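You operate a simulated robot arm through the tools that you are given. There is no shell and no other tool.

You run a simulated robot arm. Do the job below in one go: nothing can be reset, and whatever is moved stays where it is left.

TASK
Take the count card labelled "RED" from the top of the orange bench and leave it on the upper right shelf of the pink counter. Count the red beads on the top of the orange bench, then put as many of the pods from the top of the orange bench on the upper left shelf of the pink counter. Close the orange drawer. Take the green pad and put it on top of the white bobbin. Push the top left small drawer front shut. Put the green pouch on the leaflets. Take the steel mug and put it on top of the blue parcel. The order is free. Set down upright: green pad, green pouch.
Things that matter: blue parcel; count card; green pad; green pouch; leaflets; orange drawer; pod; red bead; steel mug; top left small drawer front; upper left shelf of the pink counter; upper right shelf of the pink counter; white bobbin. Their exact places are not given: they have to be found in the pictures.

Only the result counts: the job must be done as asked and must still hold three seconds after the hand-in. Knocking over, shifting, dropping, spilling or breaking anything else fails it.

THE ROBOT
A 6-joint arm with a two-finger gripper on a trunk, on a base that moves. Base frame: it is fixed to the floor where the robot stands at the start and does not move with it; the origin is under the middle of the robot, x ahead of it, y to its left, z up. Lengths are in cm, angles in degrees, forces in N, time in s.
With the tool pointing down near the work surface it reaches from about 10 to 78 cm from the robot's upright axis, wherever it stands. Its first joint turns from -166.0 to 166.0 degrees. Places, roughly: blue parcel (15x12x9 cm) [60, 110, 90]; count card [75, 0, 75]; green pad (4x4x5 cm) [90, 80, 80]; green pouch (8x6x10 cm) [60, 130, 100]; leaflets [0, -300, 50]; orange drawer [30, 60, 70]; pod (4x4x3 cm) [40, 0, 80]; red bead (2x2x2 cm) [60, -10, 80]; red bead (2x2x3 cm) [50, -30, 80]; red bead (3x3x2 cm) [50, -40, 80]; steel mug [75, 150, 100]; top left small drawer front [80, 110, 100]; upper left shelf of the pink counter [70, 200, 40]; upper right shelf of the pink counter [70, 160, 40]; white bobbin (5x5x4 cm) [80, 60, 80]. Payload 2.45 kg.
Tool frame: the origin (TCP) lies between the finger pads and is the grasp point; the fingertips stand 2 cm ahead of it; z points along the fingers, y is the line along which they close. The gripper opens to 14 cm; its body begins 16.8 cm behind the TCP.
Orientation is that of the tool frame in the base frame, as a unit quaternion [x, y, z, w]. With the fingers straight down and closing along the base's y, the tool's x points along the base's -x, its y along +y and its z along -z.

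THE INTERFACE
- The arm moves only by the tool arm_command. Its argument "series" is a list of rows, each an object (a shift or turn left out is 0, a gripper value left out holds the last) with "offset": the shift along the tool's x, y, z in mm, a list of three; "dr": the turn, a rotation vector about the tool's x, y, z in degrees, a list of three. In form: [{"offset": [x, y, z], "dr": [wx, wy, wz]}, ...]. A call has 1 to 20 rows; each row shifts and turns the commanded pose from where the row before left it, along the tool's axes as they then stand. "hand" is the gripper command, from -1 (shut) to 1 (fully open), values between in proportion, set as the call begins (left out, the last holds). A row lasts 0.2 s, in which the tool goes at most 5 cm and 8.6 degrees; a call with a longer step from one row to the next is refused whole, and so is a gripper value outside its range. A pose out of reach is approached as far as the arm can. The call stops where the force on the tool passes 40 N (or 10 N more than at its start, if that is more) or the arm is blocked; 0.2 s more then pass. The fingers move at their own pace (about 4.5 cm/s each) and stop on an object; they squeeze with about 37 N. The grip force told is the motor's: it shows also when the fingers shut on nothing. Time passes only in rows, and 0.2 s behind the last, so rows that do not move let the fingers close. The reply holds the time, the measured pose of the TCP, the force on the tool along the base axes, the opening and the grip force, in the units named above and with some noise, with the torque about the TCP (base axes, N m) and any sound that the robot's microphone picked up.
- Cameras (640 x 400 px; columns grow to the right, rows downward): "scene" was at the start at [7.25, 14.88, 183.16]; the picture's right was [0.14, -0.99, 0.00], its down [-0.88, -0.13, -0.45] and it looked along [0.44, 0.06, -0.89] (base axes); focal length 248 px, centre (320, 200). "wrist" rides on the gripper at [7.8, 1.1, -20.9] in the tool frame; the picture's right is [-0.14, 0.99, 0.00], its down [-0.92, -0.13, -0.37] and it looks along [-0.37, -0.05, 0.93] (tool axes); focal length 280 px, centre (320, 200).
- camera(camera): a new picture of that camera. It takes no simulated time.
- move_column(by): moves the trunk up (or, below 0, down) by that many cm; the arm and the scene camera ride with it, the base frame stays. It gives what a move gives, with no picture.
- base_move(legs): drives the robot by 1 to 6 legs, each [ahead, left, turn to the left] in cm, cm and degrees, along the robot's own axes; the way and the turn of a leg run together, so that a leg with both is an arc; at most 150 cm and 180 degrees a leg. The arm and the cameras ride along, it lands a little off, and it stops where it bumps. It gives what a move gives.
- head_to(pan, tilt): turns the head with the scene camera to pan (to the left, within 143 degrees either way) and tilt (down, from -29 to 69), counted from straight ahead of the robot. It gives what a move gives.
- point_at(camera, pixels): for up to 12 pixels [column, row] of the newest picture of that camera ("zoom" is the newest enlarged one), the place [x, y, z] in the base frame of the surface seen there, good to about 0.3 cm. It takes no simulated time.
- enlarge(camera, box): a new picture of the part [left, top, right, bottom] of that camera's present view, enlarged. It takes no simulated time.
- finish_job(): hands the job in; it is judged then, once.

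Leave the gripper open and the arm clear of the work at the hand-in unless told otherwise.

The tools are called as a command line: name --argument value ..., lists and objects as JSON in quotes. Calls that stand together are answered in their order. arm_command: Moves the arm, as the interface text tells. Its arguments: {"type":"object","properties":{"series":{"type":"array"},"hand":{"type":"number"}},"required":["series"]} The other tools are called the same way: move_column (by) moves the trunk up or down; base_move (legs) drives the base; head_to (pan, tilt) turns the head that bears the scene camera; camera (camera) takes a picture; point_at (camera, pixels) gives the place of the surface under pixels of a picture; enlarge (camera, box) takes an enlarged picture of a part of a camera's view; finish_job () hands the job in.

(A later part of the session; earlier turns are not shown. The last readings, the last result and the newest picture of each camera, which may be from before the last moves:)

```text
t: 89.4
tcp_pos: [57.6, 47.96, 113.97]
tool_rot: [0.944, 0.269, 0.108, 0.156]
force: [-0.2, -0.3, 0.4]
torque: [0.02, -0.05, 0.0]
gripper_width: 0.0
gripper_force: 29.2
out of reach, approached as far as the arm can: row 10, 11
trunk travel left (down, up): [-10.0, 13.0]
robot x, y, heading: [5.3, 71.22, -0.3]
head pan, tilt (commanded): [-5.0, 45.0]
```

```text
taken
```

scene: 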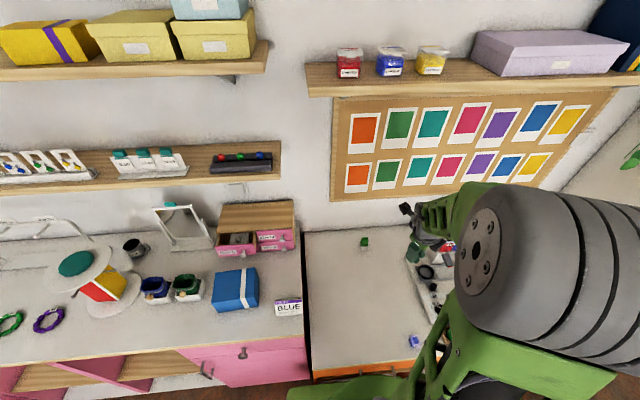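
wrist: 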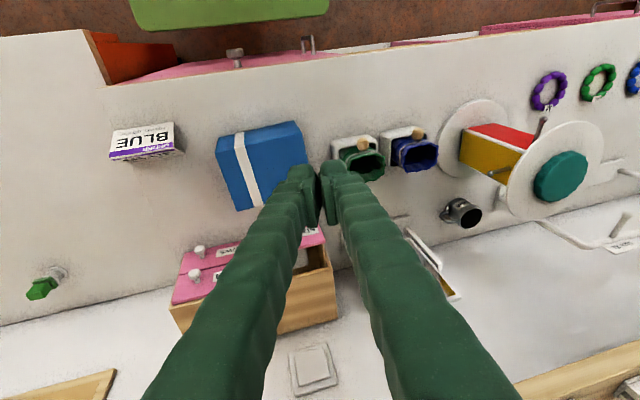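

The sweep passed above the axis and the roll joint went to its other limit (+166°). New approach: turn all the way to "bent up" (roll joint near 0), then pitch straight down in the arm's own plane. First half of the turn:

arm_command --series '[{"offset": [-13.2, 15.3, 0], "dr": [-3.03, -2.62, -7.24]}, {"offset": [-13.2, 15.3, 0], "dr": [-3.03, -2.62, -7.24]}, {"offset": [-13.2, 15.3, 0], "dr": [-3.03, -2.62, -7.24]}, {"offset": [-13.2, 15.3, 0], "dr": [-3.03, -2.62, -7.24]}, {"offset": [-13.2, 15.3, 0], "dr": [-3.03, -2.62, -7.24]}, {"offset": [-13.2, 15.3, 0], "dr": [-3.03, -2.62, -7.24]}, {"offset": [-13.2, 15.3, 0], "dr": [-3.03, -2.62, -7.24]}, {"offset": [-13.2, 15.3, 0], "dr": [-3.03, -2.62, -7.24]}, {"offset": [-13.2, 15.3, 0], "dr": [-3.03, -2.62, -7.24]}, {"offset": [-13.2, 15.3, 0], "dr": [-3.03, -2.62, -7.24]}, {"offset": [0, 0, 0]}]'

```text
t: 91.8
tcp_pos: [62.68, 33.97, 124.89]
tool_rot: [0.536, 0.69, -0.142, 0.465]
force: [-0.2, 0.0, -0.2]
torque: [-0.02, 0.0, -0.03]
gripper_width: 0.01
gripper_force: 29.2
trunk travel left (down, up): [-10.0, 13.0]
robot x, y, heading: [5.64, 70.81, -0.5]
head pan, tilt (commanded): [-5.0, 45.0]
```

Good so far. Second half of the turn:

arm_command --series '[{"offset": [-12.7, 14.8, 0], "dr": [-2.92, -2.51, -7.21]}, {"offset": [-12.7, 14.8, 0], "dr": [-2.92, -2.51, -7.21]}, {"offset": [-12.7, 14.8, 0], "dr": [-2.92, -2.51, -7.21]}, {"offset": [-12.7, 14.8, 0], "dr": [-2.92, -2.51, -7.21]}, {"offset": [-12.7, 14.8, 0], "dr": [-2.92, -2.51, -7.21]}, {"offset": [-12.7, 14.8, 0], "dr": [-2.92, -2.51, -7.21]}, {"offset": [-12.7, 14.8, 0], "dr": [-2.92, -2.51, -7.21]}, {"offset": [-12.7, 14.8, 0], "dr": [-2.92, -2.51, -7.21]}, {"offset": [-12.7, 14.8, 0], "dr": [-2.92, -2.51, -7.21]}, {"offset": [-12.7, 14.8, 0], "dr": [-2.92, -2.51, -7.21]}, {"offset": [0, 0, 0]}]'

camera --camera "scene"

```text
t: 94.2
tcp_pos: [74.99, 42.61, 134.5]
tool_rot: [-0.128, 0.771, -0.322, 0.534]
force: [-0.7, -0.3, 0.1]
torque: [0.01, 0.01, 0.0]
gripper_width: 0.0
gripper_force: 29.5
trunk travel left (down, up): [-10.0, 13.0]
robot x, y, heading: [5.53, 71.04, -0.6]
head pan, tilt (commanded): [-5.0, 45.0]
```

```text
taken
```

scene: 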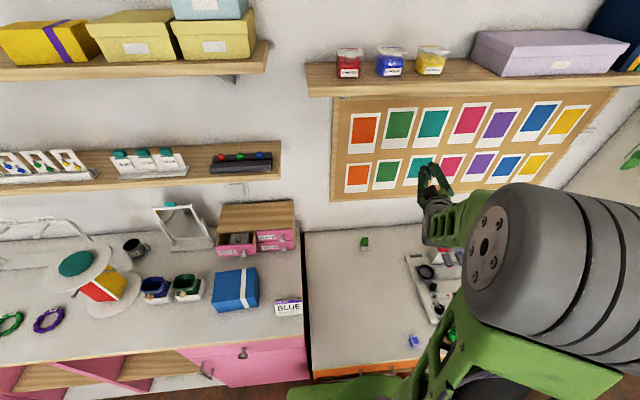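

Tool now lies in the arm plane (azimuth −21.7° vs −22.6°), bent up. I pitch quickly straight down in that plane, through the forearm axis.

arm_command --series '[{"offset": [32.6, 28.0, 0], "dr": [-5.53, 6.45, 0.08]}, {"offset": [32.6, 28.0, 0], "dr": [-5.53, 6.45, 0.08]}, {"offset": [32.6, 28.0, 0], "dr": [-5.53, 6.45, 0.08]}, {"offset": [32.6, 28.0, 0], "dr": [-5.53, 6.45, 0.08]}, {"offset": [32.6, 28.0, 0], "dr": [-5.53, 6.45, 0.08]}, {"offset": [32.6, 28.0, 0], "dr": [-5.53, 6.45, 0.08]}, {"offset": [32.6, 28.0, 0], "dr": [-5.53, 6.45, 0.08]}, {"offset": [32.6, 28.0, 0], "dr": [-5.53, 6.45, 0.08]}, {"offset": [0, 0, 0]}]'

camera --camera "scene"

```text
t: 96.2
tcp_pos: [55.42, 49.5, 109.13]
tool_rot: [-0.167, 0.977, -0.038, 0.129]
force: [0.3, -1.2, -0.5]
torque: [-0.01, 0.0, 0.0]
gripper_width: 0.0
gripper_force: 29.3
out of reach, approached as far as the arm can: row 5, 7, 8
trunk travel left (down, up): [-10.0, 13.0]
robot x, y, heading: [5.51, 70.87, -0.5]
head pan, tilt (commanded): [-5.0, 45.0]
```

```text
taken
```

scene: 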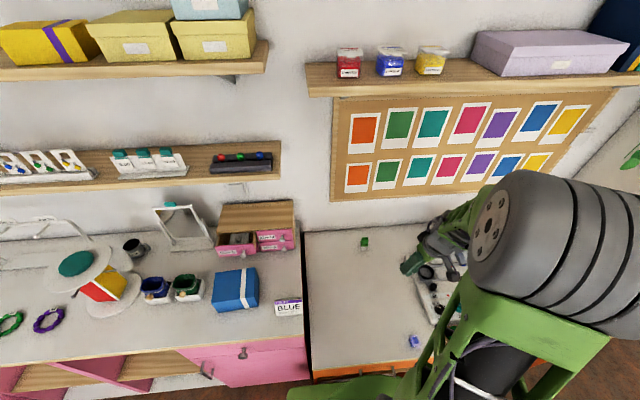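

I now test whether the vertical pose is reachable again.

arm_command --series '[{"dr": [-1.1, 3.7, 4.8]}, {"dr": [-1.1, 3.7, 4.8]}, {"dr": [-1.1, 3.7, 4.8]}, {"dr": [-1.1, 3.7, 4.8]}, {"offset": [0, 0, 0]}]'

```text
t: 97.4
tcp_pos: [51.77, 49.07, 102.94]
tool_rot: [-0.004, 0.997, 0.042, 0.057]
force: [0.1, 0.1, 0.1]
torque: [0.04, 0.0, 0.0]
gripper_width: 0.01
gripper_force: 29.3
out of reach, approached as far as the arm can: row 1, 2, 3, 4
trunk travel left (down, up): [-10.0, 13.0]
robot x, y, heading: [5.45, 71.0, -0.3]
head pan, tilt (commanded): [-5.0, 45.0]
```

The wrist still took the flipped branch. I now use the joint's stop on purpose: I'll go to a pose bent down-left and pass the axis on the right side, so the roll joint is blocked and the bend joint must pass zero. First I set a clean pose.

arm_command --series '[{"offset": [-30.3, 18.1, -33]}, {"offset": [-30.3, 18.1, -33]}, {"offset": [-30.3, 18.1, -33]}, {"dr": [1.67, -8.03, 0]}, {"dr": [1.67, -8.03, 0]}, {"offset": [0, 0, 0]}]'

```text
t: 98.8
tcp_pos: [58.38, 53.97, 111.36]
tool_rot: [0.004, 0.979, 0.018, 0.202]
force: [0.2, -0.6, -0.1]
torque: [-0.02, -0.03, -0.03]
gripper_width: 0.02
gripper_force: 29.0
out of reach, approached as far as the arm can: row 1, 2, 3
trunk travel left (down, up): [-10.0, 13.0]
robot x, y, heading: [5.82, 71.15, -0.6]
head pan, tilt (commanded): [-5.0, 45.0]
```

Pose is clean (roll not at the stop). Now the pass on the lower right side of the forearm axis.

arm_command --series '[{"offset": [-24.9, -35.0, 0], "dr": [6.92, -4.92, 0]}, {"offset": [-24.9, -35.0, 0], "dr": [6.92, -4.92, 0]}, {"offset": [-24.9, -35.0, 0], "dr": [6.92, -4.92, 0]}, {"offset": [-24.9, -35.0, 0], "dr": [6.92, -4.92, 0]}, {"offset": [-24.9, -35.0, 0], "dr": [6.92, -4.92, 0]}, {"offset": [-24.9, -35.0, 0], "dr": [6.92, -4.92, 0]}, {"offset": [0, 0, 0]}, {"offset": [0, 0, 0]}]'

camera --camera "scene"

```text
t: 100.6
tcp_pos: [67.29, 36.71, 122.72]
tool_rot: [0.072, 0.859, -0.288, 0.417]
force: [0.3, 0.0, 0.1]
torque: [-0.05, -0.01, 0.01]
gripper_width: 0.01
gripper_force: 29.6
out of reach, approached as far as the arm can: row 3
trunk travel left (down, up): [-10.0, 13.0]
robot x, y, heading: [5.41, 70.69, -0.6]
head pan, tilt (commanded): [-5.0, 45.0]
```

```text
taken
```

scene: 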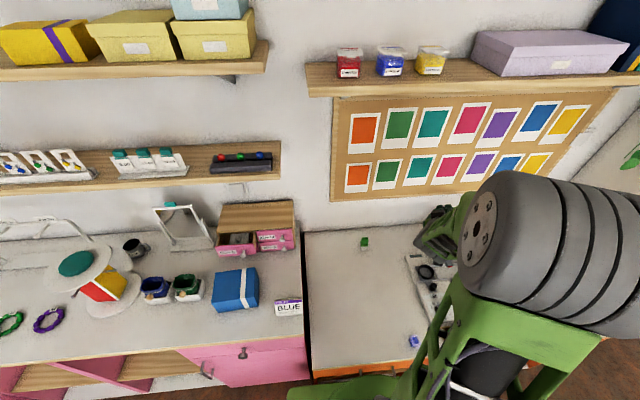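

Only row 3 was blocked, as intended. Now I turn about the forearm axis back toward "down", in two parts.

arm_command --series '[{"offset": [13.4, -7.6, 0], "dr": [1.51, 2.64, 7.61]}, {"offset": [13.4, -7.6, 0], "dr": [1.51, 2.64, 7.61]}, {"offset": [13.4, -7.6, 0], "dr": [1.51, 2.64, 7.61]}, {"offset": [13.4, -7.6, 0], "dr": [1.51, 2.64, 7.61]}, {"offset": [13.4, -7.6, 0], "dr": [1.51, 2.64, 7.61]}, {"offset": [13.4, -7.6, 0], "dr": [1.51, 2.64, 7.61]}, {"offset": [13.4, -7.6, 0], "dr": [1.51, 2.64, 7.61]}, {"offset": [13.4, -7.6, 0], "dr": [1.51, 2.64, 7.61]}, {"offset": [13.4, -7.6, 0], "dr": [1.51, 2.64, 7.61]}, {"offset": [0, 0, 0]}]'

```text
t: 102.8
tcp_pos: [57.75, 36.95, 114.15]
tool_rot: [0.639, 0.695, -0.078, 0.32]
force: [0.2, 0.4, 0.5]
torque: [0.01, 0.03, 0.0]
gripper_width: 0.0
gripper_force: 29.6
trunk travel left (down, up): [-10.0, 13.0]
robot x, y, heading: [5.56, 71.07, -0.5]
head pan, tilt (commanded): [-5.0, 45.0]
```

arm_command --series '[{"offset": [13.2, -7.4, 0], "dr": [1.46, 2.6, 7.65]}, {"offset": [13.2, -7.4, 0], "dr": [1.46, 2.6, 7.65]}, {"offset": [13.2, -7.4, 0], "dr": [1.46, 2.6, 7.65]}, {"offset": [13.2, -7.4, 0], "dr": [1.46, 2.6, 7.65]}, {"offset": [13.2, -7.4, 0], "dr": [1.46, 2.6, 7.65]}, {"offset": [13.2, -7.4, 0], "dr": [1.46, 2.6, 7.65]}, {"offset": [13.2, -7.4, 0], "dr": [1.46, 2.6, 7.65]}, {"offset": [13.2, -7.4, 0], "dr": [1.46, 2.6, 7.65]}, {"offset": [0, 0, 0]}]'

camera --camera "scene"

```text
t: 104.8
tcp_pos: [57.18, 49.67, 107.54]
tool_rot: [0.932, 0.306, 0.131, 0.146]
force: [-0.1, 0.3, -0.1]
torque: [-0.02, -0.01, -0.03]
gripper_width: 0.01
gripper_force: 29.2
out of reach, approached as far as the arm can: row 7, 8
trunk travel left (down, up): [-10.0, 13.0]
robot x, y, heading: [5.47, 71.07, -0.4]
head pan, tilt (commanded): [-5.0, 45.0]
```

```text
taken
```

scene: 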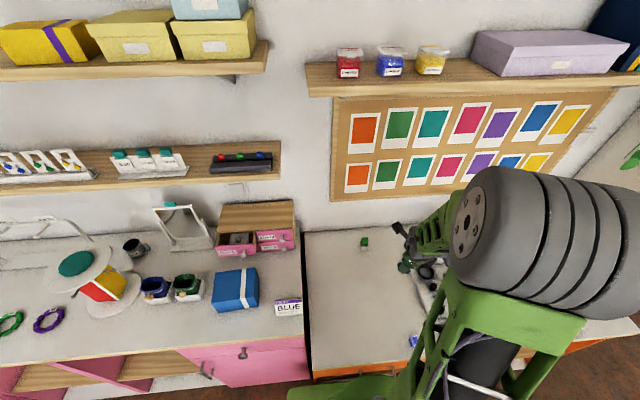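

Again on the limit, so the true forearm axis must be steeper than I assumed. I measure the elbow flange and wrist more carefully in this picture.

enlarge --camera "scene" --box '[380, 160, 560, 300]'

point_at --camera "scene" --pixels '[[468, 226], [460, 240], [478, 210], [440, 225], [430, 235], [420, 245], [445, 210], [410, 240], [405, 265], [425, 225], [398, 228], [415, 260]]'

```text
2.86 times, centred on (470, 230) of scene
```

zoom: 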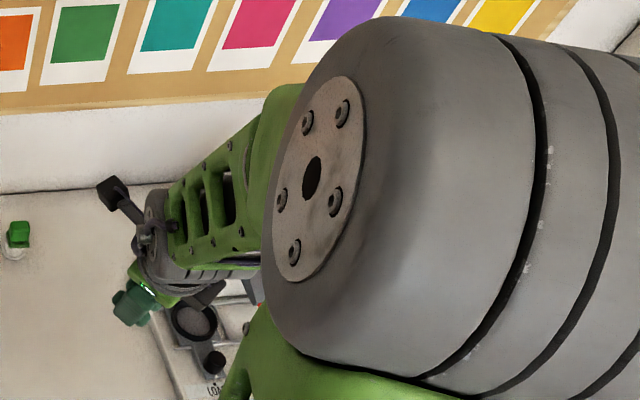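

```text
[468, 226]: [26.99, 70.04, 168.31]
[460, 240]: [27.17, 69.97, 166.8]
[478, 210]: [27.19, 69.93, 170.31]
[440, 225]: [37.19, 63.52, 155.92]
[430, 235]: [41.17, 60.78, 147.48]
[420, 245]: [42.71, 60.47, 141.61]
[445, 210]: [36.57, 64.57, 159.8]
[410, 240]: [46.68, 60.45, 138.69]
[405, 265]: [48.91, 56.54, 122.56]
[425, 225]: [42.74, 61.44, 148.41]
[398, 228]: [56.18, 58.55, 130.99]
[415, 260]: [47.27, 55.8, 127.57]
```

Measured: the forearm here slopes about −55°, steeper than I used. I'm at the stop on the other side. I now move the tool to the left side of the axis while the roll joint is blocked, which forces the bend joint through zero.

arm_command --series '[{"offset": [31.6, 7.1, 0], "dr": [-1.4, 6.25, 0]}, {"offset": [31.6, 7.1, 0], "dr": [-1.4, 6.25, 0]}, {"offset": [31.6, 7.1, 0], "dr": [-1.4, 6.25, 0]}, {"offset": [0, 0, 0]}, {"offset": [0, 0, 0]}, {"offset": [0, 0, 0]}]'

camera --camera "scene"

enlarge --camera "scene" --box '[380, 160, 560, 300]'

```text
t: 106.2
tcp_pos: [65.26, 54.83, 109.31]
tool_rot: [0.895, 0.318, 0.281, 0.14]
force: [0.0, 0.9, 0.3]
torque: [0.02, -0.04, 0.0]
gripper_width: 0.02
gripper_force: 29.4
out of reach, approached as far as the arm can: row 1
trunk travel left (down, up): [-10.0, 13.0]
robot x, y, heading: [5.63, 71.09, -0.3]
head pan, tilt (commanded): [-5.0, 45.0]
```

```text
taken
```

scene: 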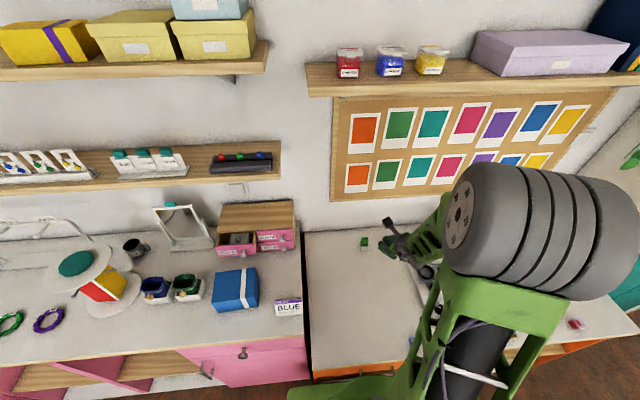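

```text
2.86 times, centred on (470, 230) of scene
```

zoom: 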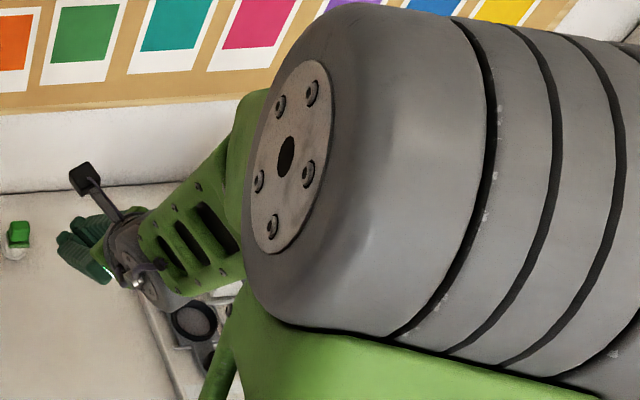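

Only the first row was blocked and then the pose was reached. I now swing the tool to vertical and see whether it's reachable.

arm_command --series '[{"offset": [-25.6, -26.6, 0], "dr": [5.26, -5.07, 0]}, {"offset": [-25.6, -26.6, 0], "dr": [5.26, -5.07, 0]}, {"offset": [-25.6, -26.6, 0], "dr": [5.26, -5.07, 0]}, {"offset": [-25.6, -26.6, 0], "dr": [5.26, -5.07, 0]}, {"offset": [-25.6, -26.6, 0], "dr": [5.26, -5.07, 0]}, {"offset": [0, 0, 0]}]'

```text
t: 107.6
tcp_pos: [48.43, 56.91, 102.59]
tool_rot: [0.942, 0.335, 0.001, -0.001]
force: [0.5, 0.4, 0.4]
torque: [-0.02, -0.02, -0.02]
gripper_width: 0.03
gripper_force: 28.7
trunk travel left (down, up): [-10.0, 13.0]
robot x, y, heading: [5.6, 71.11, -0.3]
head pan, tilt (commanded): [-5.0, 45.0]
```

Vertical is reachable again. Now I turn about the tool axis by −140.8° to restore the yaw.

arm_command --series '[{"dr": [0, 0, -8.28]}, {"dr": [0, 0, -8.28]}, {"dr": [0, 0, -8.28]}, {"dr": [0, 0, -8.28]}, {"dr": [0, 0, -8.28]}, {"dr": [0, 0, -8.28]}, {"dr": [0, 0, -8.28]}, {"dr": [0, 0, -8.28]}, {"dr": [0, 0, -8.28]}, {"dr": [0, 0, -8.28]}, {"dr": [0, 0, -8.28]}, {"dr": [0, 0, -8.28]}, {"dr": [0, 0, -8.28]}, {"dr": [0, 0, -8.28]}, {"dr": [0, 0, -8.28]}, {"dr": [0, 0, -8.28]}, {"dr": [0, 0, -8.28]}, {"offset": [0, 0, 0]}]'

camera --camera "wrist"

```text
t: 111.4
tcp_pos: [48.38, 56.9, 102.45]
tool_rot: [0.0, 1.0, -0.001, 0.0]
force: [-0.7, -0.2, 0.4]
torque: [0.01, 0.0, 0.01]
gripper_width: 0.0
gripper_force: 29.3
trunk travel left (down, up): [-10.0, 13.0]
robot x, y, heading: [5.73, 71.24, -0.4]
head pan, tilt (commanded): [-5.0, 45.0]
```

```text
taken
```

wrist: 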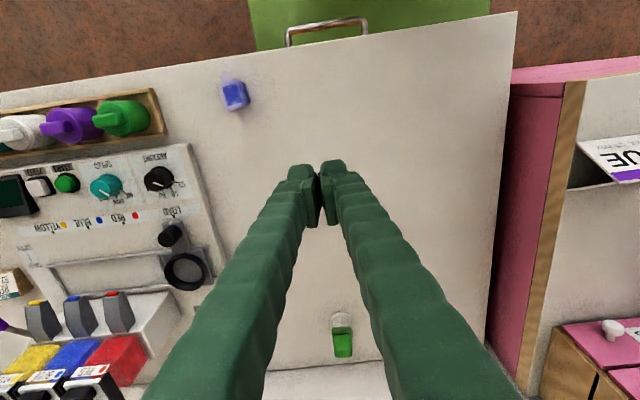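

The arm is back in its normal posture. I raise it and drive left again to face the small drawers (keeping the tool vertical from now on).

arm_command --series '[{"offset": [0, 0, -45]}, {"offset": [0, 0, -45]}, {"offset": [0, 0, -45]}, {"offset": [0, 0, -45]}, {"offset": [0, 0, -45]}, {"offset": [0, 0, 0]}]'

base_move --legs '[[0, 45, 0]]'

camera --camera "wrist"

```text
t: 112.8
tcp_pos: [48.4, 57.04, 125.07]
tool_rot: [0.001, 1.0, 0.0, 0.001]
force: [0.2, 0.3, 0.0]
torque: [-0.03, -0.02, 0.03]
gripper_width: 0.02
gripper_force: 29.4
trunk travel left (down, up): [-10.0, 13.0]
robot x, y, heading: [5.76, 70.94, -0.2]
head pan, tilt (commanded): [-5.0, 45.0]
```

```text
t: 117.2
tcp_pos: [48.63, 101.01, 125.08]
tool_rot: [0.0, 1.0, -0.001, 0.001]
force: [-0.1, 0.1, -0.5]
torque: [0.0, 0.0, -0.03]
gripper_width: 0.0
gripper_force: 29.0
trunk travel left (down, up): [-10.0, 13.0]
robot x, y, heading: [6.08, 114.77, -0.5]
head pan, tilt (commanded): [-5.0, 45.0]
```

```text
taken
```

wrist: 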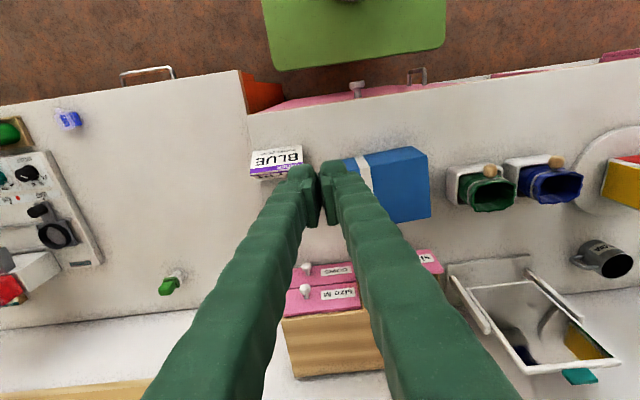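

head_to --pan 0 --tilt 45

camera --camera "scene"

enlarge --camera "scene" --box '[240, 130, 420, 290]'

```text
t: 117.8
tcp_pos: [48.58, 100.96, 125.03]
tool_rot: [0.0, 1.0, 0.0, 0.001]
force: [-0.4, 0.1, 0.5]
torque: [-0.03, 0.0, 0.0]
gripper_width: 0.0
gripper_force: 29.8
trunk travel left (down, up): [-10.0, 13.0]
robot x, y, heading: [5.75, 115.25, -0.2]
head pan, tilt (commanded): [0.0, 45.0]
```

```text
taken
```

scene: 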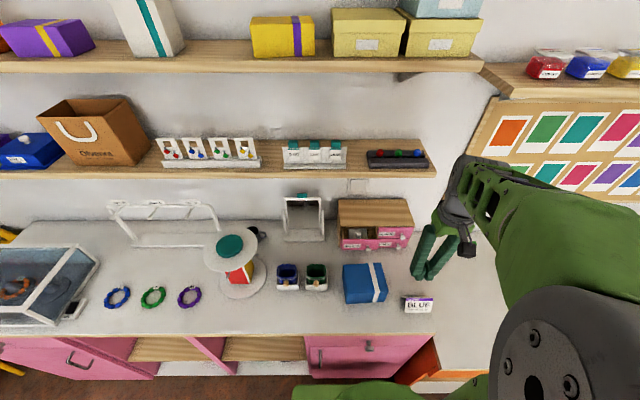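

```text
2.50 times, centred on (330, 210) of scene
```

zoom: 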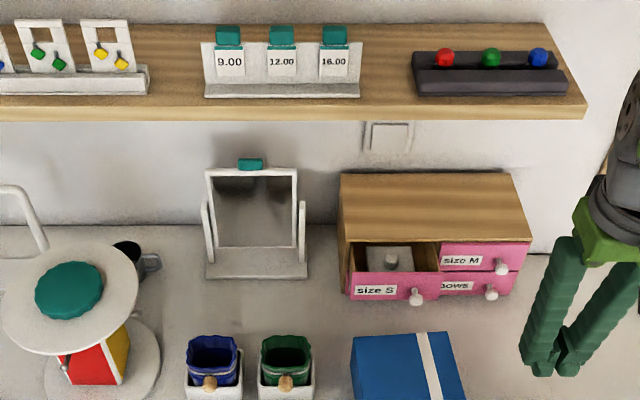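

point_at --camera "zoom" --pixels '[[350, 270], [436, 270], [390, 275], [415, 298], [360, 292], [400, 292], [440, 245], [530, 240], [345, 240], [352, 335], [445, 332], [500, 268]]'

enlarge --camera "scene" --box '[320, 190, 430, 280]'

```text
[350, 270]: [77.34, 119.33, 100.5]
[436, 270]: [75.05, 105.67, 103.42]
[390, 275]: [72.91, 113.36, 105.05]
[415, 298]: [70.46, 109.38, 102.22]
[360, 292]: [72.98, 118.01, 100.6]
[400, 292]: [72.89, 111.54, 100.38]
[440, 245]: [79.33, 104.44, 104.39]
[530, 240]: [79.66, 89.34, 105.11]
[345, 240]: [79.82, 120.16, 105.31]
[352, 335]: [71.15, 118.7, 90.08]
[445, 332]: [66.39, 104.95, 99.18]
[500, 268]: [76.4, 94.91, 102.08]
```

```text
4.44 times, centred on (375, 235) of scene
```

zoom: 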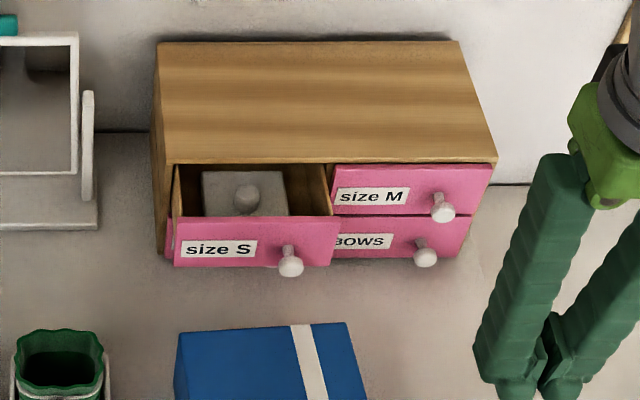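

The open drawer's front is at x≈72.9 (y 104.5–119.5, top z≈105); closed fronts are at x≈79.3. I tilt the closed fingers 20° forward (to stay clear of the shelf) and come in above the gap behind the parcel at y=114.5.

arm_command --series '[{"dr": [0, -6.67, 0]}, {"dr": [0, -6.67, 0]}, {"dr": [0, -6.67, 0]}, {"offset": [-19.8, 22.5, 30.3]}, {"offset": [-19.8, 22.5, 30.3]}, {"offset": [-19.8, 22.5, 30.3]}, {"offset": [-19.8, 22.5, 30.3]}, {"offset": [-19.8, 22.5, 30.3]}, {"offset": [-19.8, 22.5, 30.3]}, {"offset": [0, 0, 0]}]'

camera --camera "wrist"

camera --camera "scene"

```text
t: 120.0
tcp_pos: [66.01, 114.47, 112.24]
tool_rot: [0.0, 0.985, 0.0, 0.175]
force: [-0.9, 0.2, 0.0]
torque: [0.03, 0.02, -0.01]
gripper_width: 0.01
gripper_force: 29.5
trunk travel left (down, up): [-10.0, 13.0]
robot x, y, heading: [5.38, 114.85, -0.1]
head pan, tilt (commanded): [0.0, 45.0]
```

```text
taken
```

wrist: 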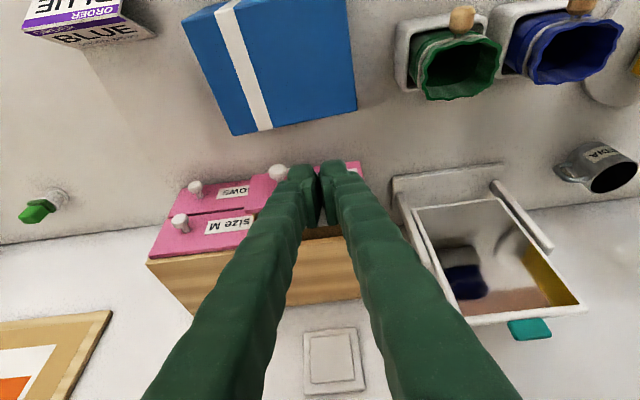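

```text
taken
```

scene: 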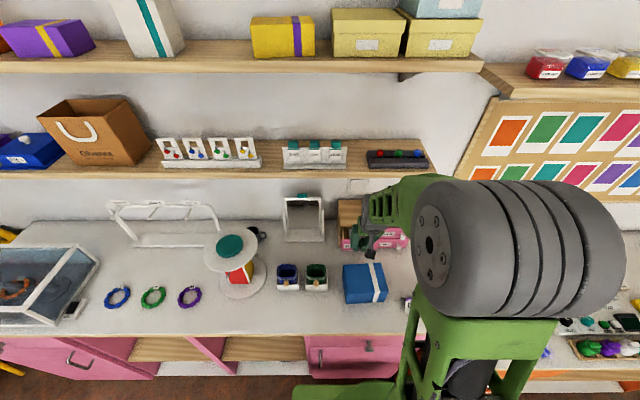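

arm_command --series '[{"offset": [3.2, 0, 33.2]}, {"offset": [3.2, 0, 33.2]}, {"offset": [3.2, 0, 33.2]}, {"offset": [0, 0, 0]}]'

camera --camera "wrist"

```text
t: 121.0
tcp_pos: [68.63, 114.58, 102.48]
tool_rot: [0.0, 0.984, 0.0, 0.176]
force: [-0.4, -0.9, 0.5]
torque: [0.04, 0.01, -0.02]
gripper_width: 0.0
gripper_force: 29.5
trunk travel left (down, up): [-10.0, 13.0]
robot x, y, heading: [5.92, 115.0, -0.3]
head pan, tilt (commanded): [0.0, 45.0]
```

```text
taken
```

wrist: 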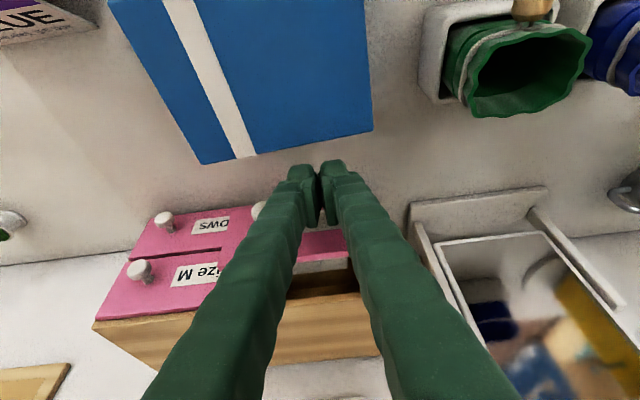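

Fingertips are behind the parcel, in front of the drawer face. I push forward gently.

arm_command --series '[{"offset": [-9.4, 0, 3.42]}, {"offset": [-9.4, 0, 3.42]}, {"offset": [-9.4, 0, 3.42]}, {"offset": [-9.4, 0, 3.42]}, {"offset": [-9.4, 0, 3.42]}, {"offset": [-9.4, 0, 3.42]}, {"offset": [-9.4, 0, 3.42]}, {"offset": [0, 0, 0]}]'

camera --camera "wrist"

```text
t: 122.8
tcp_pos: [75.69, 114.48, 102.28]
tool_rot: [0.0, 0.985, 0.001, 0.174]
force: [0.2, 0.6, -0.6]
torque: [0.0, 0.0, 0.01]
gripper_width: 0.01
gripper_force: 29.1
trunk travel left (down, up): [-10.0, 13.0]
robot x, y, heading: [5.56, 114.95, -0.4]
head pan, tilt (commanded): [0.0, 45.0]
```

```text
taken
```

wrist: 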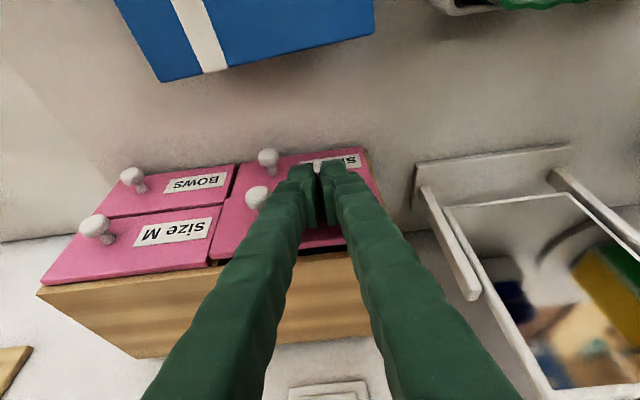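

Nearly shut. I continue in 3 mm steps until it stops.

arm_command --series '[{"offset": [-2.8, 0, 1.0]}, {"offset": [-2.8, 0, 1.0]}, {"offset": [-2.8, 0, 1.0]}, {"offset": [0, 0, 0]}]'

camera --camera "wrist"

```text
t: 123.8
tcp_pos: [76.33, 114.49, 102.33]
tool_rot: [-0.001, 0.985, 0.001, 0.175]
force: [-3.8, -1.3, 1.8]
torque: [-0.08, 0.02, -0.01]
gripper_width: 0.6
gripper_force: 29.8
trunk travel left (down, up): [-10.0, 13.0]
robot x, y, heading: [5.85, 114.68, -0.5]
head pan, tilt (commanded): [0.0, 45.0]
```

```text
taken
```

wrist: 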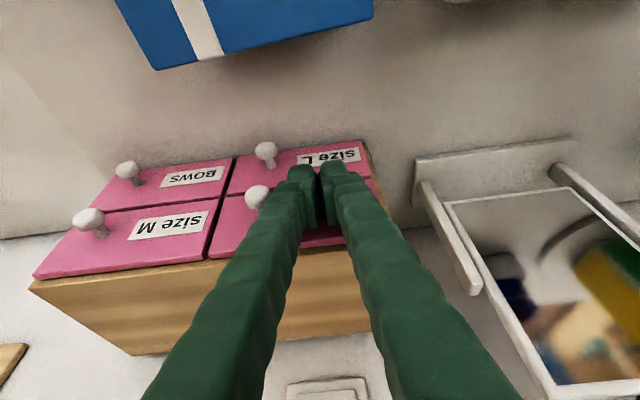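

enlarge --camera "wrist" --box '[180, 130, 400, 270]'

point_at --camera "wrist" --pixels '[[235, 240], [195, 245], [230, 220], [225, 180], [250, 180], [350, 165], [375, 205], [325, 235], [210, 262], [240, 258], [257, 195], [88, 218]]'

```text
2.86 times, centred on (290, 200) of wrist
```

zoom: 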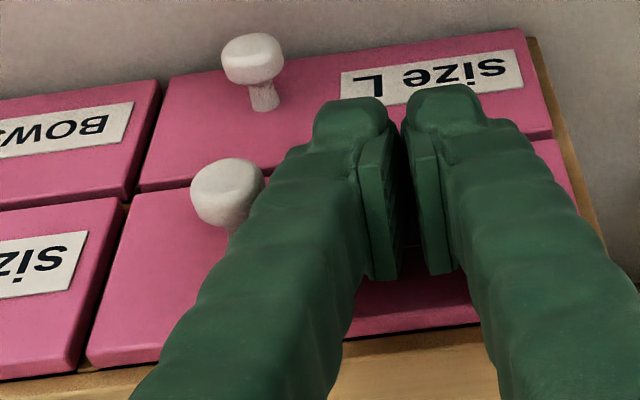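

```text
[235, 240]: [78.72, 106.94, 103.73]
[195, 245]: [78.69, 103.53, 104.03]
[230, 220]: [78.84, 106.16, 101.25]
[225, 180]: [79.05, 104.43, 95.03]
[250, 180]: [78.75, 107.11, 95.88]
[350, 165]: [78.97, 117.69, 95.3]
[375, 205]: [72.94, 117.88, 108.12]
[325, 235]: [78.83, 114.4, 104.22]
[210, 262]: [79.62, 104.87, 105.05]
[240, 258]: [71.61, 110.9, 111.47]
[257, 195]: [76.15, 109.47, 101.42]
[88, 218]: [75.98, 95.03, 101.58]
```

The drawer face is flush with its neighbours (x≈78.8, force felt). I back off, raise and set the tool vertical.

arm_command --series '[{"offset": [18.8, 0, -6.8]}, {"offset": [28.2, 0, -10.3]}, {"offset": [0, 0, -45]}, {"offset": [0, 0, -45]}, {"offset": [0, 0, -45]}, {"offset": [0, 0, -45]}, {"offset": [25, 0, -35]}, {"dr": [0, 6.67, 0]}, {"dr": [0, 6.67, 0]}, {"dr": [0, 6.67, 0]}, {"offset": [0, 0, 0]}]'

camera --camera "wrist"

camera --camera "scene"

```text
t: 126.2
tcp_pos: [61.56, 114.56, 121.79]
tool_rot: [0.0, 1.0, 0.0, 0.002]
force: [0.5, 0.3, 0.3]
torque: [0.04, 0.02, 0.0]
gripper_width: 0.0
gripper_force: 29.3
trunk travel left (down, up): [-10.0, 13.0]
robot x, y, heading: [5.9, 114.91, -0.3]
head pan, tilt (commanded): [0.0, 45.0]
```

```text
taken
```

wrist: 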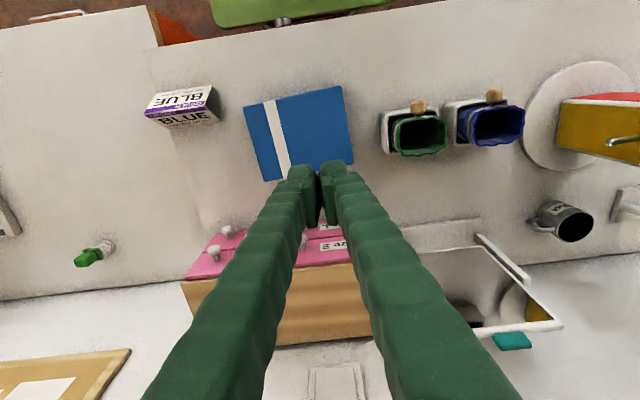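

```text
taken
```

scene: 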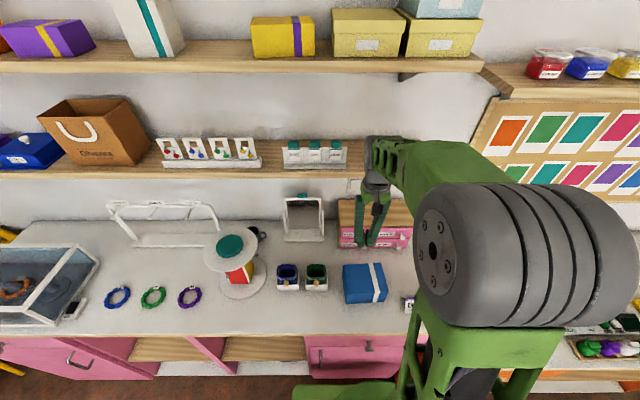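

The small drawer is shut. Next the steel mug: I retract a little, then drive left and slightly ahead.

arm_command --series '[{"offset": [40, 0, -20]}, {"offset": [40, 0, -20]}, {"offset": [30, 0, -15]}, {"offset": [0, 0, 0]}]' --hand 1

base_move --legs '[[0, 33, 0], [6, 0, 0]]'

camera --camera "wrist"

camera --camera "scene"

```text
t: 127.2
tcp_pos: [50.82, 114.58, 127.25]
tool_rot: [0.001, 1.0, 0.0, 0.001]
force: [-0.4, 0.0, 0.3]
torque: [0.02, 0.02, 0.03]
gripper_width: 8.74
gripper_force: 0.0
trunk travel left (down, up): [-10.0, 13.0]
robot x, y, heading: [5.66, 114.89, -0.4]
head pan, tilt (commanded): [0.0, 45.0]
```

```text
t: 131.3
tcp_pos: [57.11, 147.4, 127.2]
tool_rot: [0.0, 1.0, 0.0, 0.0]
force: [-0.7, -0.1, 0.3]
torque: [0.0, 0.08, 0.02]
gripper_width: 14.01
gripper_force: 0.0
trunk travel left (down, up): [-10.0, 13.0]
robot x, y, heading: [11.71, 147.89, -0.4]
head pan, tilt (commanded): [0.0, 45.0]
```

```text
taken
```

wrist: 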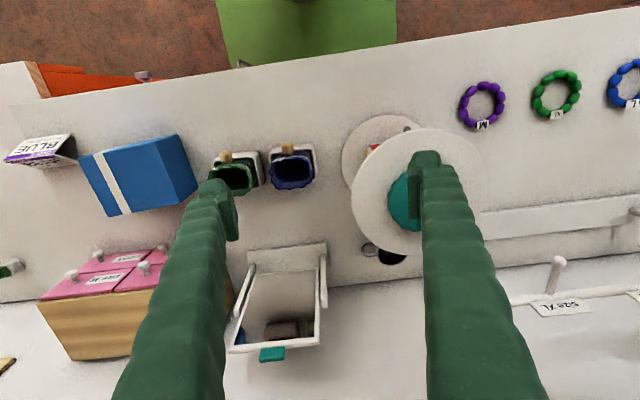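

```text
taken
```

scene: 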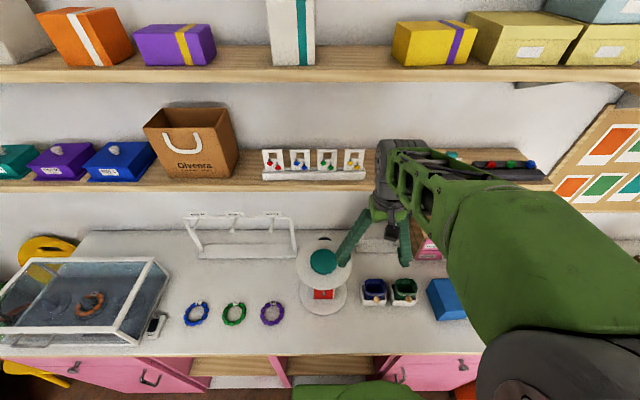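

I look closely at the mug and the carousel beside it.

enlarge --camera "scene" --box '[280, 200, 420, 320]'

enlarge --camera "wrist" --box '[330, 120, 490, 280]'

point_at --camera "wrist" --pixels '[[400, 205], [395, 165], [358, 210], [380, 245], [470, 165], [395, 258], [375, 250], [425, 235], [405, 190], [370, 150]]'

```text
3.33 times, centred on (350, 260) of scene
```

zoom: 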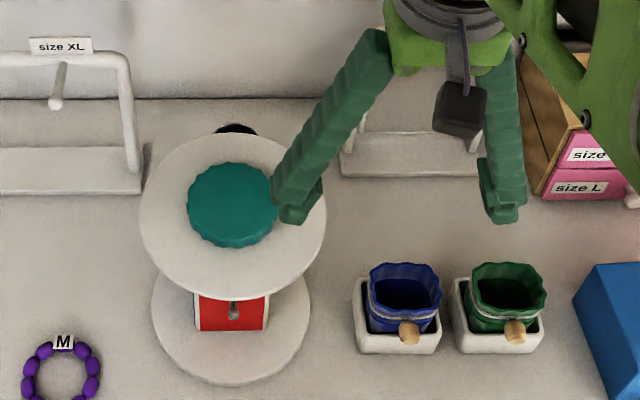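

```text
2.50 times, centred on (410, 200) of wrist
```

zoom: 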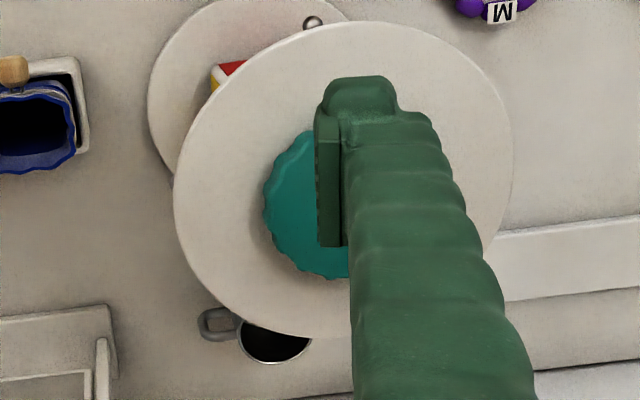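

```text
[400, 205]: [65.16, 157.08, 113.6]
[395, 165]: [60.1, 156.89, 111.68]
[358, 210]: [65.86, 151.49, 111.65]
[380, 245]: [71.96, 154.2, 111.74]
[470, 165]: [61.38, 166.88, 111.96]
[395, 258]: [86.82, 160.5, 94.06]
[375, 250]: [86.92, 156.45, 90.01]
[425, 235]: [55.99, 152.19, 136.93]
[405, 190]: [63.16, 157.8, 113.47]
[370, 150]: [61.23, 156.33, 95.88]
```

The carousel's disk top is at z≈111.7 and the mug stands right behind it with its handle toward −y. I move the hand to the right for a better look at the mug from the wrist camera.

arm_command --series '[{"offset": [0, -45, 0]}, {"offset": [0, -45, 0]}, {"offset": [0, -45, 0]}, {"offset": [0, -45, 0]}, {"offset": [0, -45, 0]}, {"offset": [0, 0, 0]}]'

camera --camera "wrist"

enlarge --camera "wrist" --box '[440, 140, 640, 320]'

```text
t: 132.7
tcp_pos: [56.91, 125.06, 127.06]
tool_rot: [0.0, 1.0, -0.001, 0.0]
force: [0.4, -0.2, -0.3]
torque: [-0.02, 0.0, 0.0]
gripper_width: 14.02
gripper_force: 0.2
trunk travel left (down, up): [-10.0, 13.0]
robot x, y, heading: [12.06, 147.88, -0.5]
head pan, tilt (commanded): [0.0, 45.0]
```

```text
taken
```

wrist: 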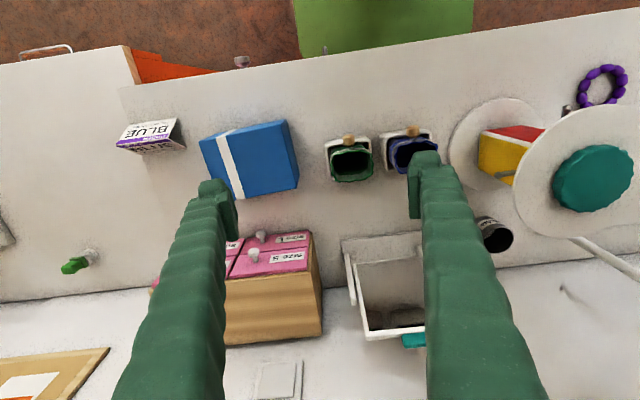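

```text
2.22 times, centred on (540, 230) of wrist
```

zoom: 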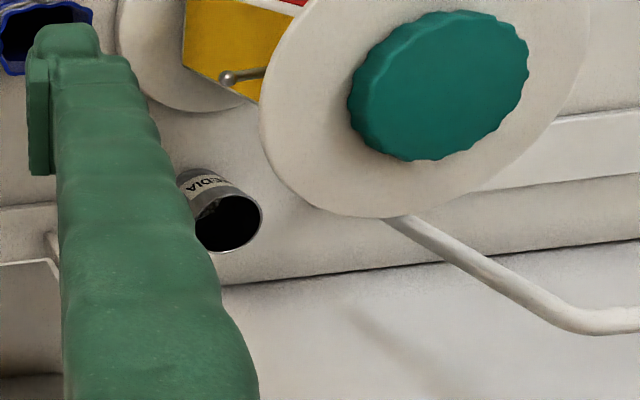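

The finger hides part of the mug; I close the gripper to see better.

arm_command --series '[{"offset": [0, 0, 0]}, {"offset": [0, 0, 0]}, {"offset": [0, 0, 0]}, {"offset": [0, 0, 0]}, {"offset": [0, 0, 0]}, {"offset": [0, 0, 0]}, {"offset": [0, 0, 0]}]' --hand -1

camera --camera "wrist"

enlarge --camera "wrist" --box '[420, 180, 560, 290]'

```text
t: 134.3
tcp_pos: [56.92, 125.06, 127.11]
tool_rot: [0.001, 1.0, -0.001, 0.001]
force: [0.3, 0.4, 0.6]
torque: [0.0, 0.0, -0.01]
gripper_width: 0.02
gripper_force: 2.5
trunk travel left (down, up): [-10.0, 13.0]
robot x, y, heading: [11.79, 147.82, -0.3]
head pan, tilt (commanded): [0.0, 45.0]
```

```text
taken
```

wrist: 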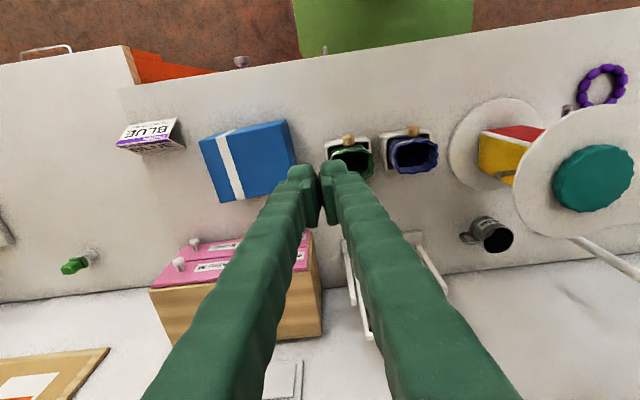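

```text
3.64 times, centred on (490, 235) of wrist
```

zoom: 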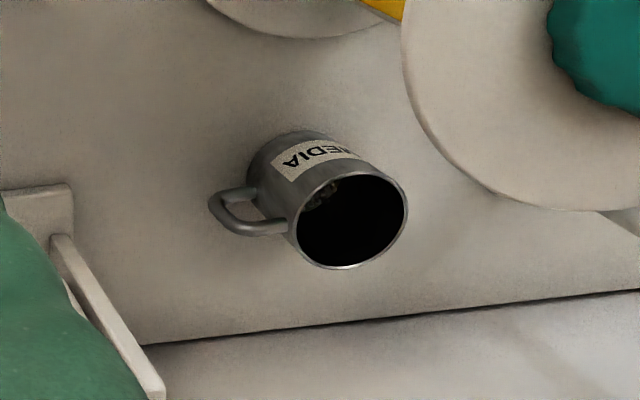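

point_at --camera "zoom" --pixels '[[297, 215], [404, 210], [350, 172], [345, 267], [320, 185], [250, 165], [300, 135], [222, 215], [340, 175], [385, 185], [200, 300], [300, 320]]'

point_at --camera "wrist" --pixels '[[350, 345], [420, 240], [440, 290], [480, 275], [560, 300], [550, 240], [620, 265]]'

```text
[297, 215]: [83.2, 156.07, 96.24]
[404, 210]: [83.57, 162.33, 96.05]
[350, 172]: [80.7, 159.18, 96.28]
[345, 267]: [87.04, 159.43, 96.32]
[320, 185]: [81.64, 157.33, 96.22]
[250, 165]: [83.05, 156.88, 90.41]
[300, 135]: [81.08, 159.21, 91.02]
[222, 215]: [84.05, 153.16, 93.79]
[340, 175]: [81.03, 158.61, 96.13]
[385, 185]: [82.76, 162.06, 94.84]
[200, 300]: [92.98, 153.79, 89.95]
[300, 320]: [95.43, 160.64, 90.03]
```

```text
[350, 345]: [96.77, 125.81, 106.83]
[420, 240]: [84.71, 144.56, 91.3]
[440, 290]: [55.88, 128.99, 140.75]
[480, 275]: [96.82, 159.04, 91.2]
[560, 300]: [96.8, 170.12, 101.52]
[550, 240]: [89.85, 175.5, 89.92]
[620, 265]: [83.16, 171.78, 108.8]
```

Mug: centre (83.9, 159.3), rim z 96.2, diameter 6.3, handle toward −y. I check the shelf's underside and the mirror before reaching in.

camera --camera "scene"

point_at --camera "scene" --pixels '[[200, 185], [200, 190], [340, 184], [340, 189], [200, 170], [297, 235], [190, 230], [325, 258], [345, 280], [310, 280]]'

point_at --camera "wrist" --pixels '[[435, 285], [412, 235], [355, 315], [365, 335], [345, 250], [430, 260]]'

```text
taken
```

scene: 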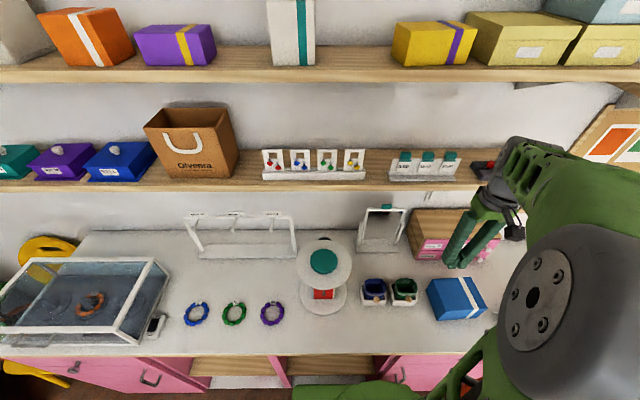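

```text
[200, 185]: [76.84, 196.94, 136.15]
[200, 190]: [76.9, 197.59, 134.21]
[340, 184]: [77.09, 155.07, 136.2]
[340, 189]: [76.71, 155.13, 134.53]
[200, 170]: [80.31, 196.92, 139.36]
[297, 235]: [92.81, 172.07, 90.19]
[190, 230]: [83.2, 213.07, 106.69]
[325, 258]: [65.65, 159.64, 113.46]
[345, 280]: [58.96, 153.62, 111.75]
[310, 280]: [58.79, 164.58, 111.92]
```

```text
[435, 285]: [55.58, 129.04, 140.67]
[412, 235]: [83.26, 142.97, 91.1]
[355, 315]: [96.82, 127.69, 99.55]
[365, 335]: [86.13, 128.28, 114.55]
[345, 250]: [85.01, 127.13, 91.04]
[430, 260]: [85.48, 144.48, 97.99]
```

The shelf's front edge is at x≈76.8, underside z≈134. I measure the gripper's body to judge clearance near the carousel disk.

enlarge --camera "scene" --box '[430, 130, 570, 280]'

```text
2.67 times, centred on (500, 205) of scene
```

zoom: 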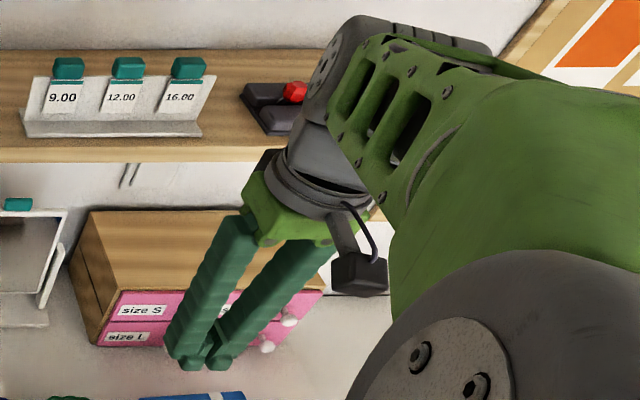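

point_at --camera "zoom" --pixels '[[248, 200], [270, 205], [320, 232], [300, 225], [262, 165], [330, 190], [355, 275], [345, 260], [380, 280], [310, 150], [225, 260], [275, 270]]'

```text
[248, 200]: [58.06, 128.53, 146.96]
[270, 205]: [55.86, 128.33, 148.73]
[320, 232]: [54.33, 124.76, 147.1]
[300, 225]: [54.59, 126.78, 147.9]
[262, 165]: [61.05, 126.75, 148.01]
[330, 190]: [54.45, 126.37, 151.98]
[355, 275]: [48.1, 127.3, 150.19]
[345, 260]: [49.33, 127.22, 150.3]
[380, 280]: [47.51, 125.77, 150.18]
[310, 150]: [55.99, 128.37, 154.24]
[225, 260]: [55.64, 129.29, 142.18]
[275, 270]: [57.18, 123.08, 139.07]
```

point_at --camera "zoom" --pixels '[[345, 25], [325, 70], [400, 40], [350, 60], [380, 60], [420, 75], [340, 120], [470, 70], [360, 20]]'

move_column --by -10

```text
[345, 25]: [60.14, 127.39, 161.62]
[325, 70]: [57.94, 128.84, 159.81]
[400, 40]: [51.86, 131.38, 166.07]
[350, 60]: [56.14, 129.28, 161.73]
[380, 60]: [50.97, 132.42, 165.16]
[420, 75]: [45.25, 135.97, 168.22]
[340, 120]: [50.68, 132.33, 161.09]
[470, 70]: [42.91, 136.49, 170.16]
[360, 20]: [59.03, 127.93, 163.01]
```

```text
t: 135.6
tcp_pos: [57.0, 125.09, 117.17]
tool_rot: [0.0, 1.0, 0.0, 0.001]
force: [1.0, -0.1, -0.3]
torque: [-0.04, -0.01, 0.0]
gripper_width: 0.0
gripper_force: 29.2
trunk travel left (down, up): [0.0, 23.0]
robot x, y, heading: [12.04, 147.46, -0.6]
head pan, tilt (commanded): [0.0, 45.0]
```

I plan a 30° tilted approach coming from the right-front (azimuth 55°), which keeps clear of the disk, the shelf, the mirror and the handle. First I go to a free spot and turn the tool.

arm_command --series '[{"offset": [0, 40, -8]}, {"offset": [0, 40, -8]}, {"offset": [0, 40, -8]}, {"offset": [0, 40, -8]}, {"offset": [0, 40, -8]}, {"dr": [0, 0, -7.86]}, {"dr": [0, 0, -7.86]}, {"dr": [0, 0, -7.86]}, {"dr": [0, 0, -7.86]}, {"dr": [0, 0, -7.86]}, {"dr": [0, 0, -7.86]}, {"dr": [0, 0, -7.86]}, {"dr": [0, -7.5, 0]}, {"dr": [0, -7.5, 0]}, {"dr": [0, -7.5, 0]}, {"dr": [0, -7.5, 0]}, {"offset": [0, 0, 0]}]' --hand 0.2

camera --camera "wrist"

camera --camera "scene"

```text
t: 139.2
tcp_pos: [57.09, 145.15, 121.25]
tool_rot: [-0.446, 0.856, 0.119, 0.231]
force: [0.4, 0.6, -0.1]
torque: [-0.02, 0.03, -0.04]
gripper_width: 8.39
gripper_force: 0.0
trunk travel left (down, up): [0.0, 23.0]
robot x, y, heading: [11.79, 147.57, -0.3]
head pan, tilt (commanded): [0.0, 45.0]
```

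```text
taken
```

wrist: 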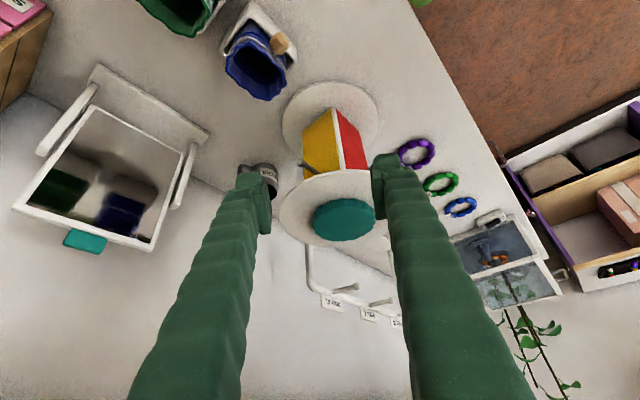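

```text
taken
```

scene: 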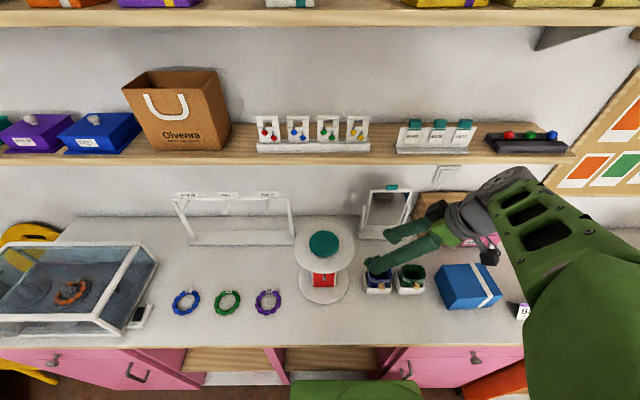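

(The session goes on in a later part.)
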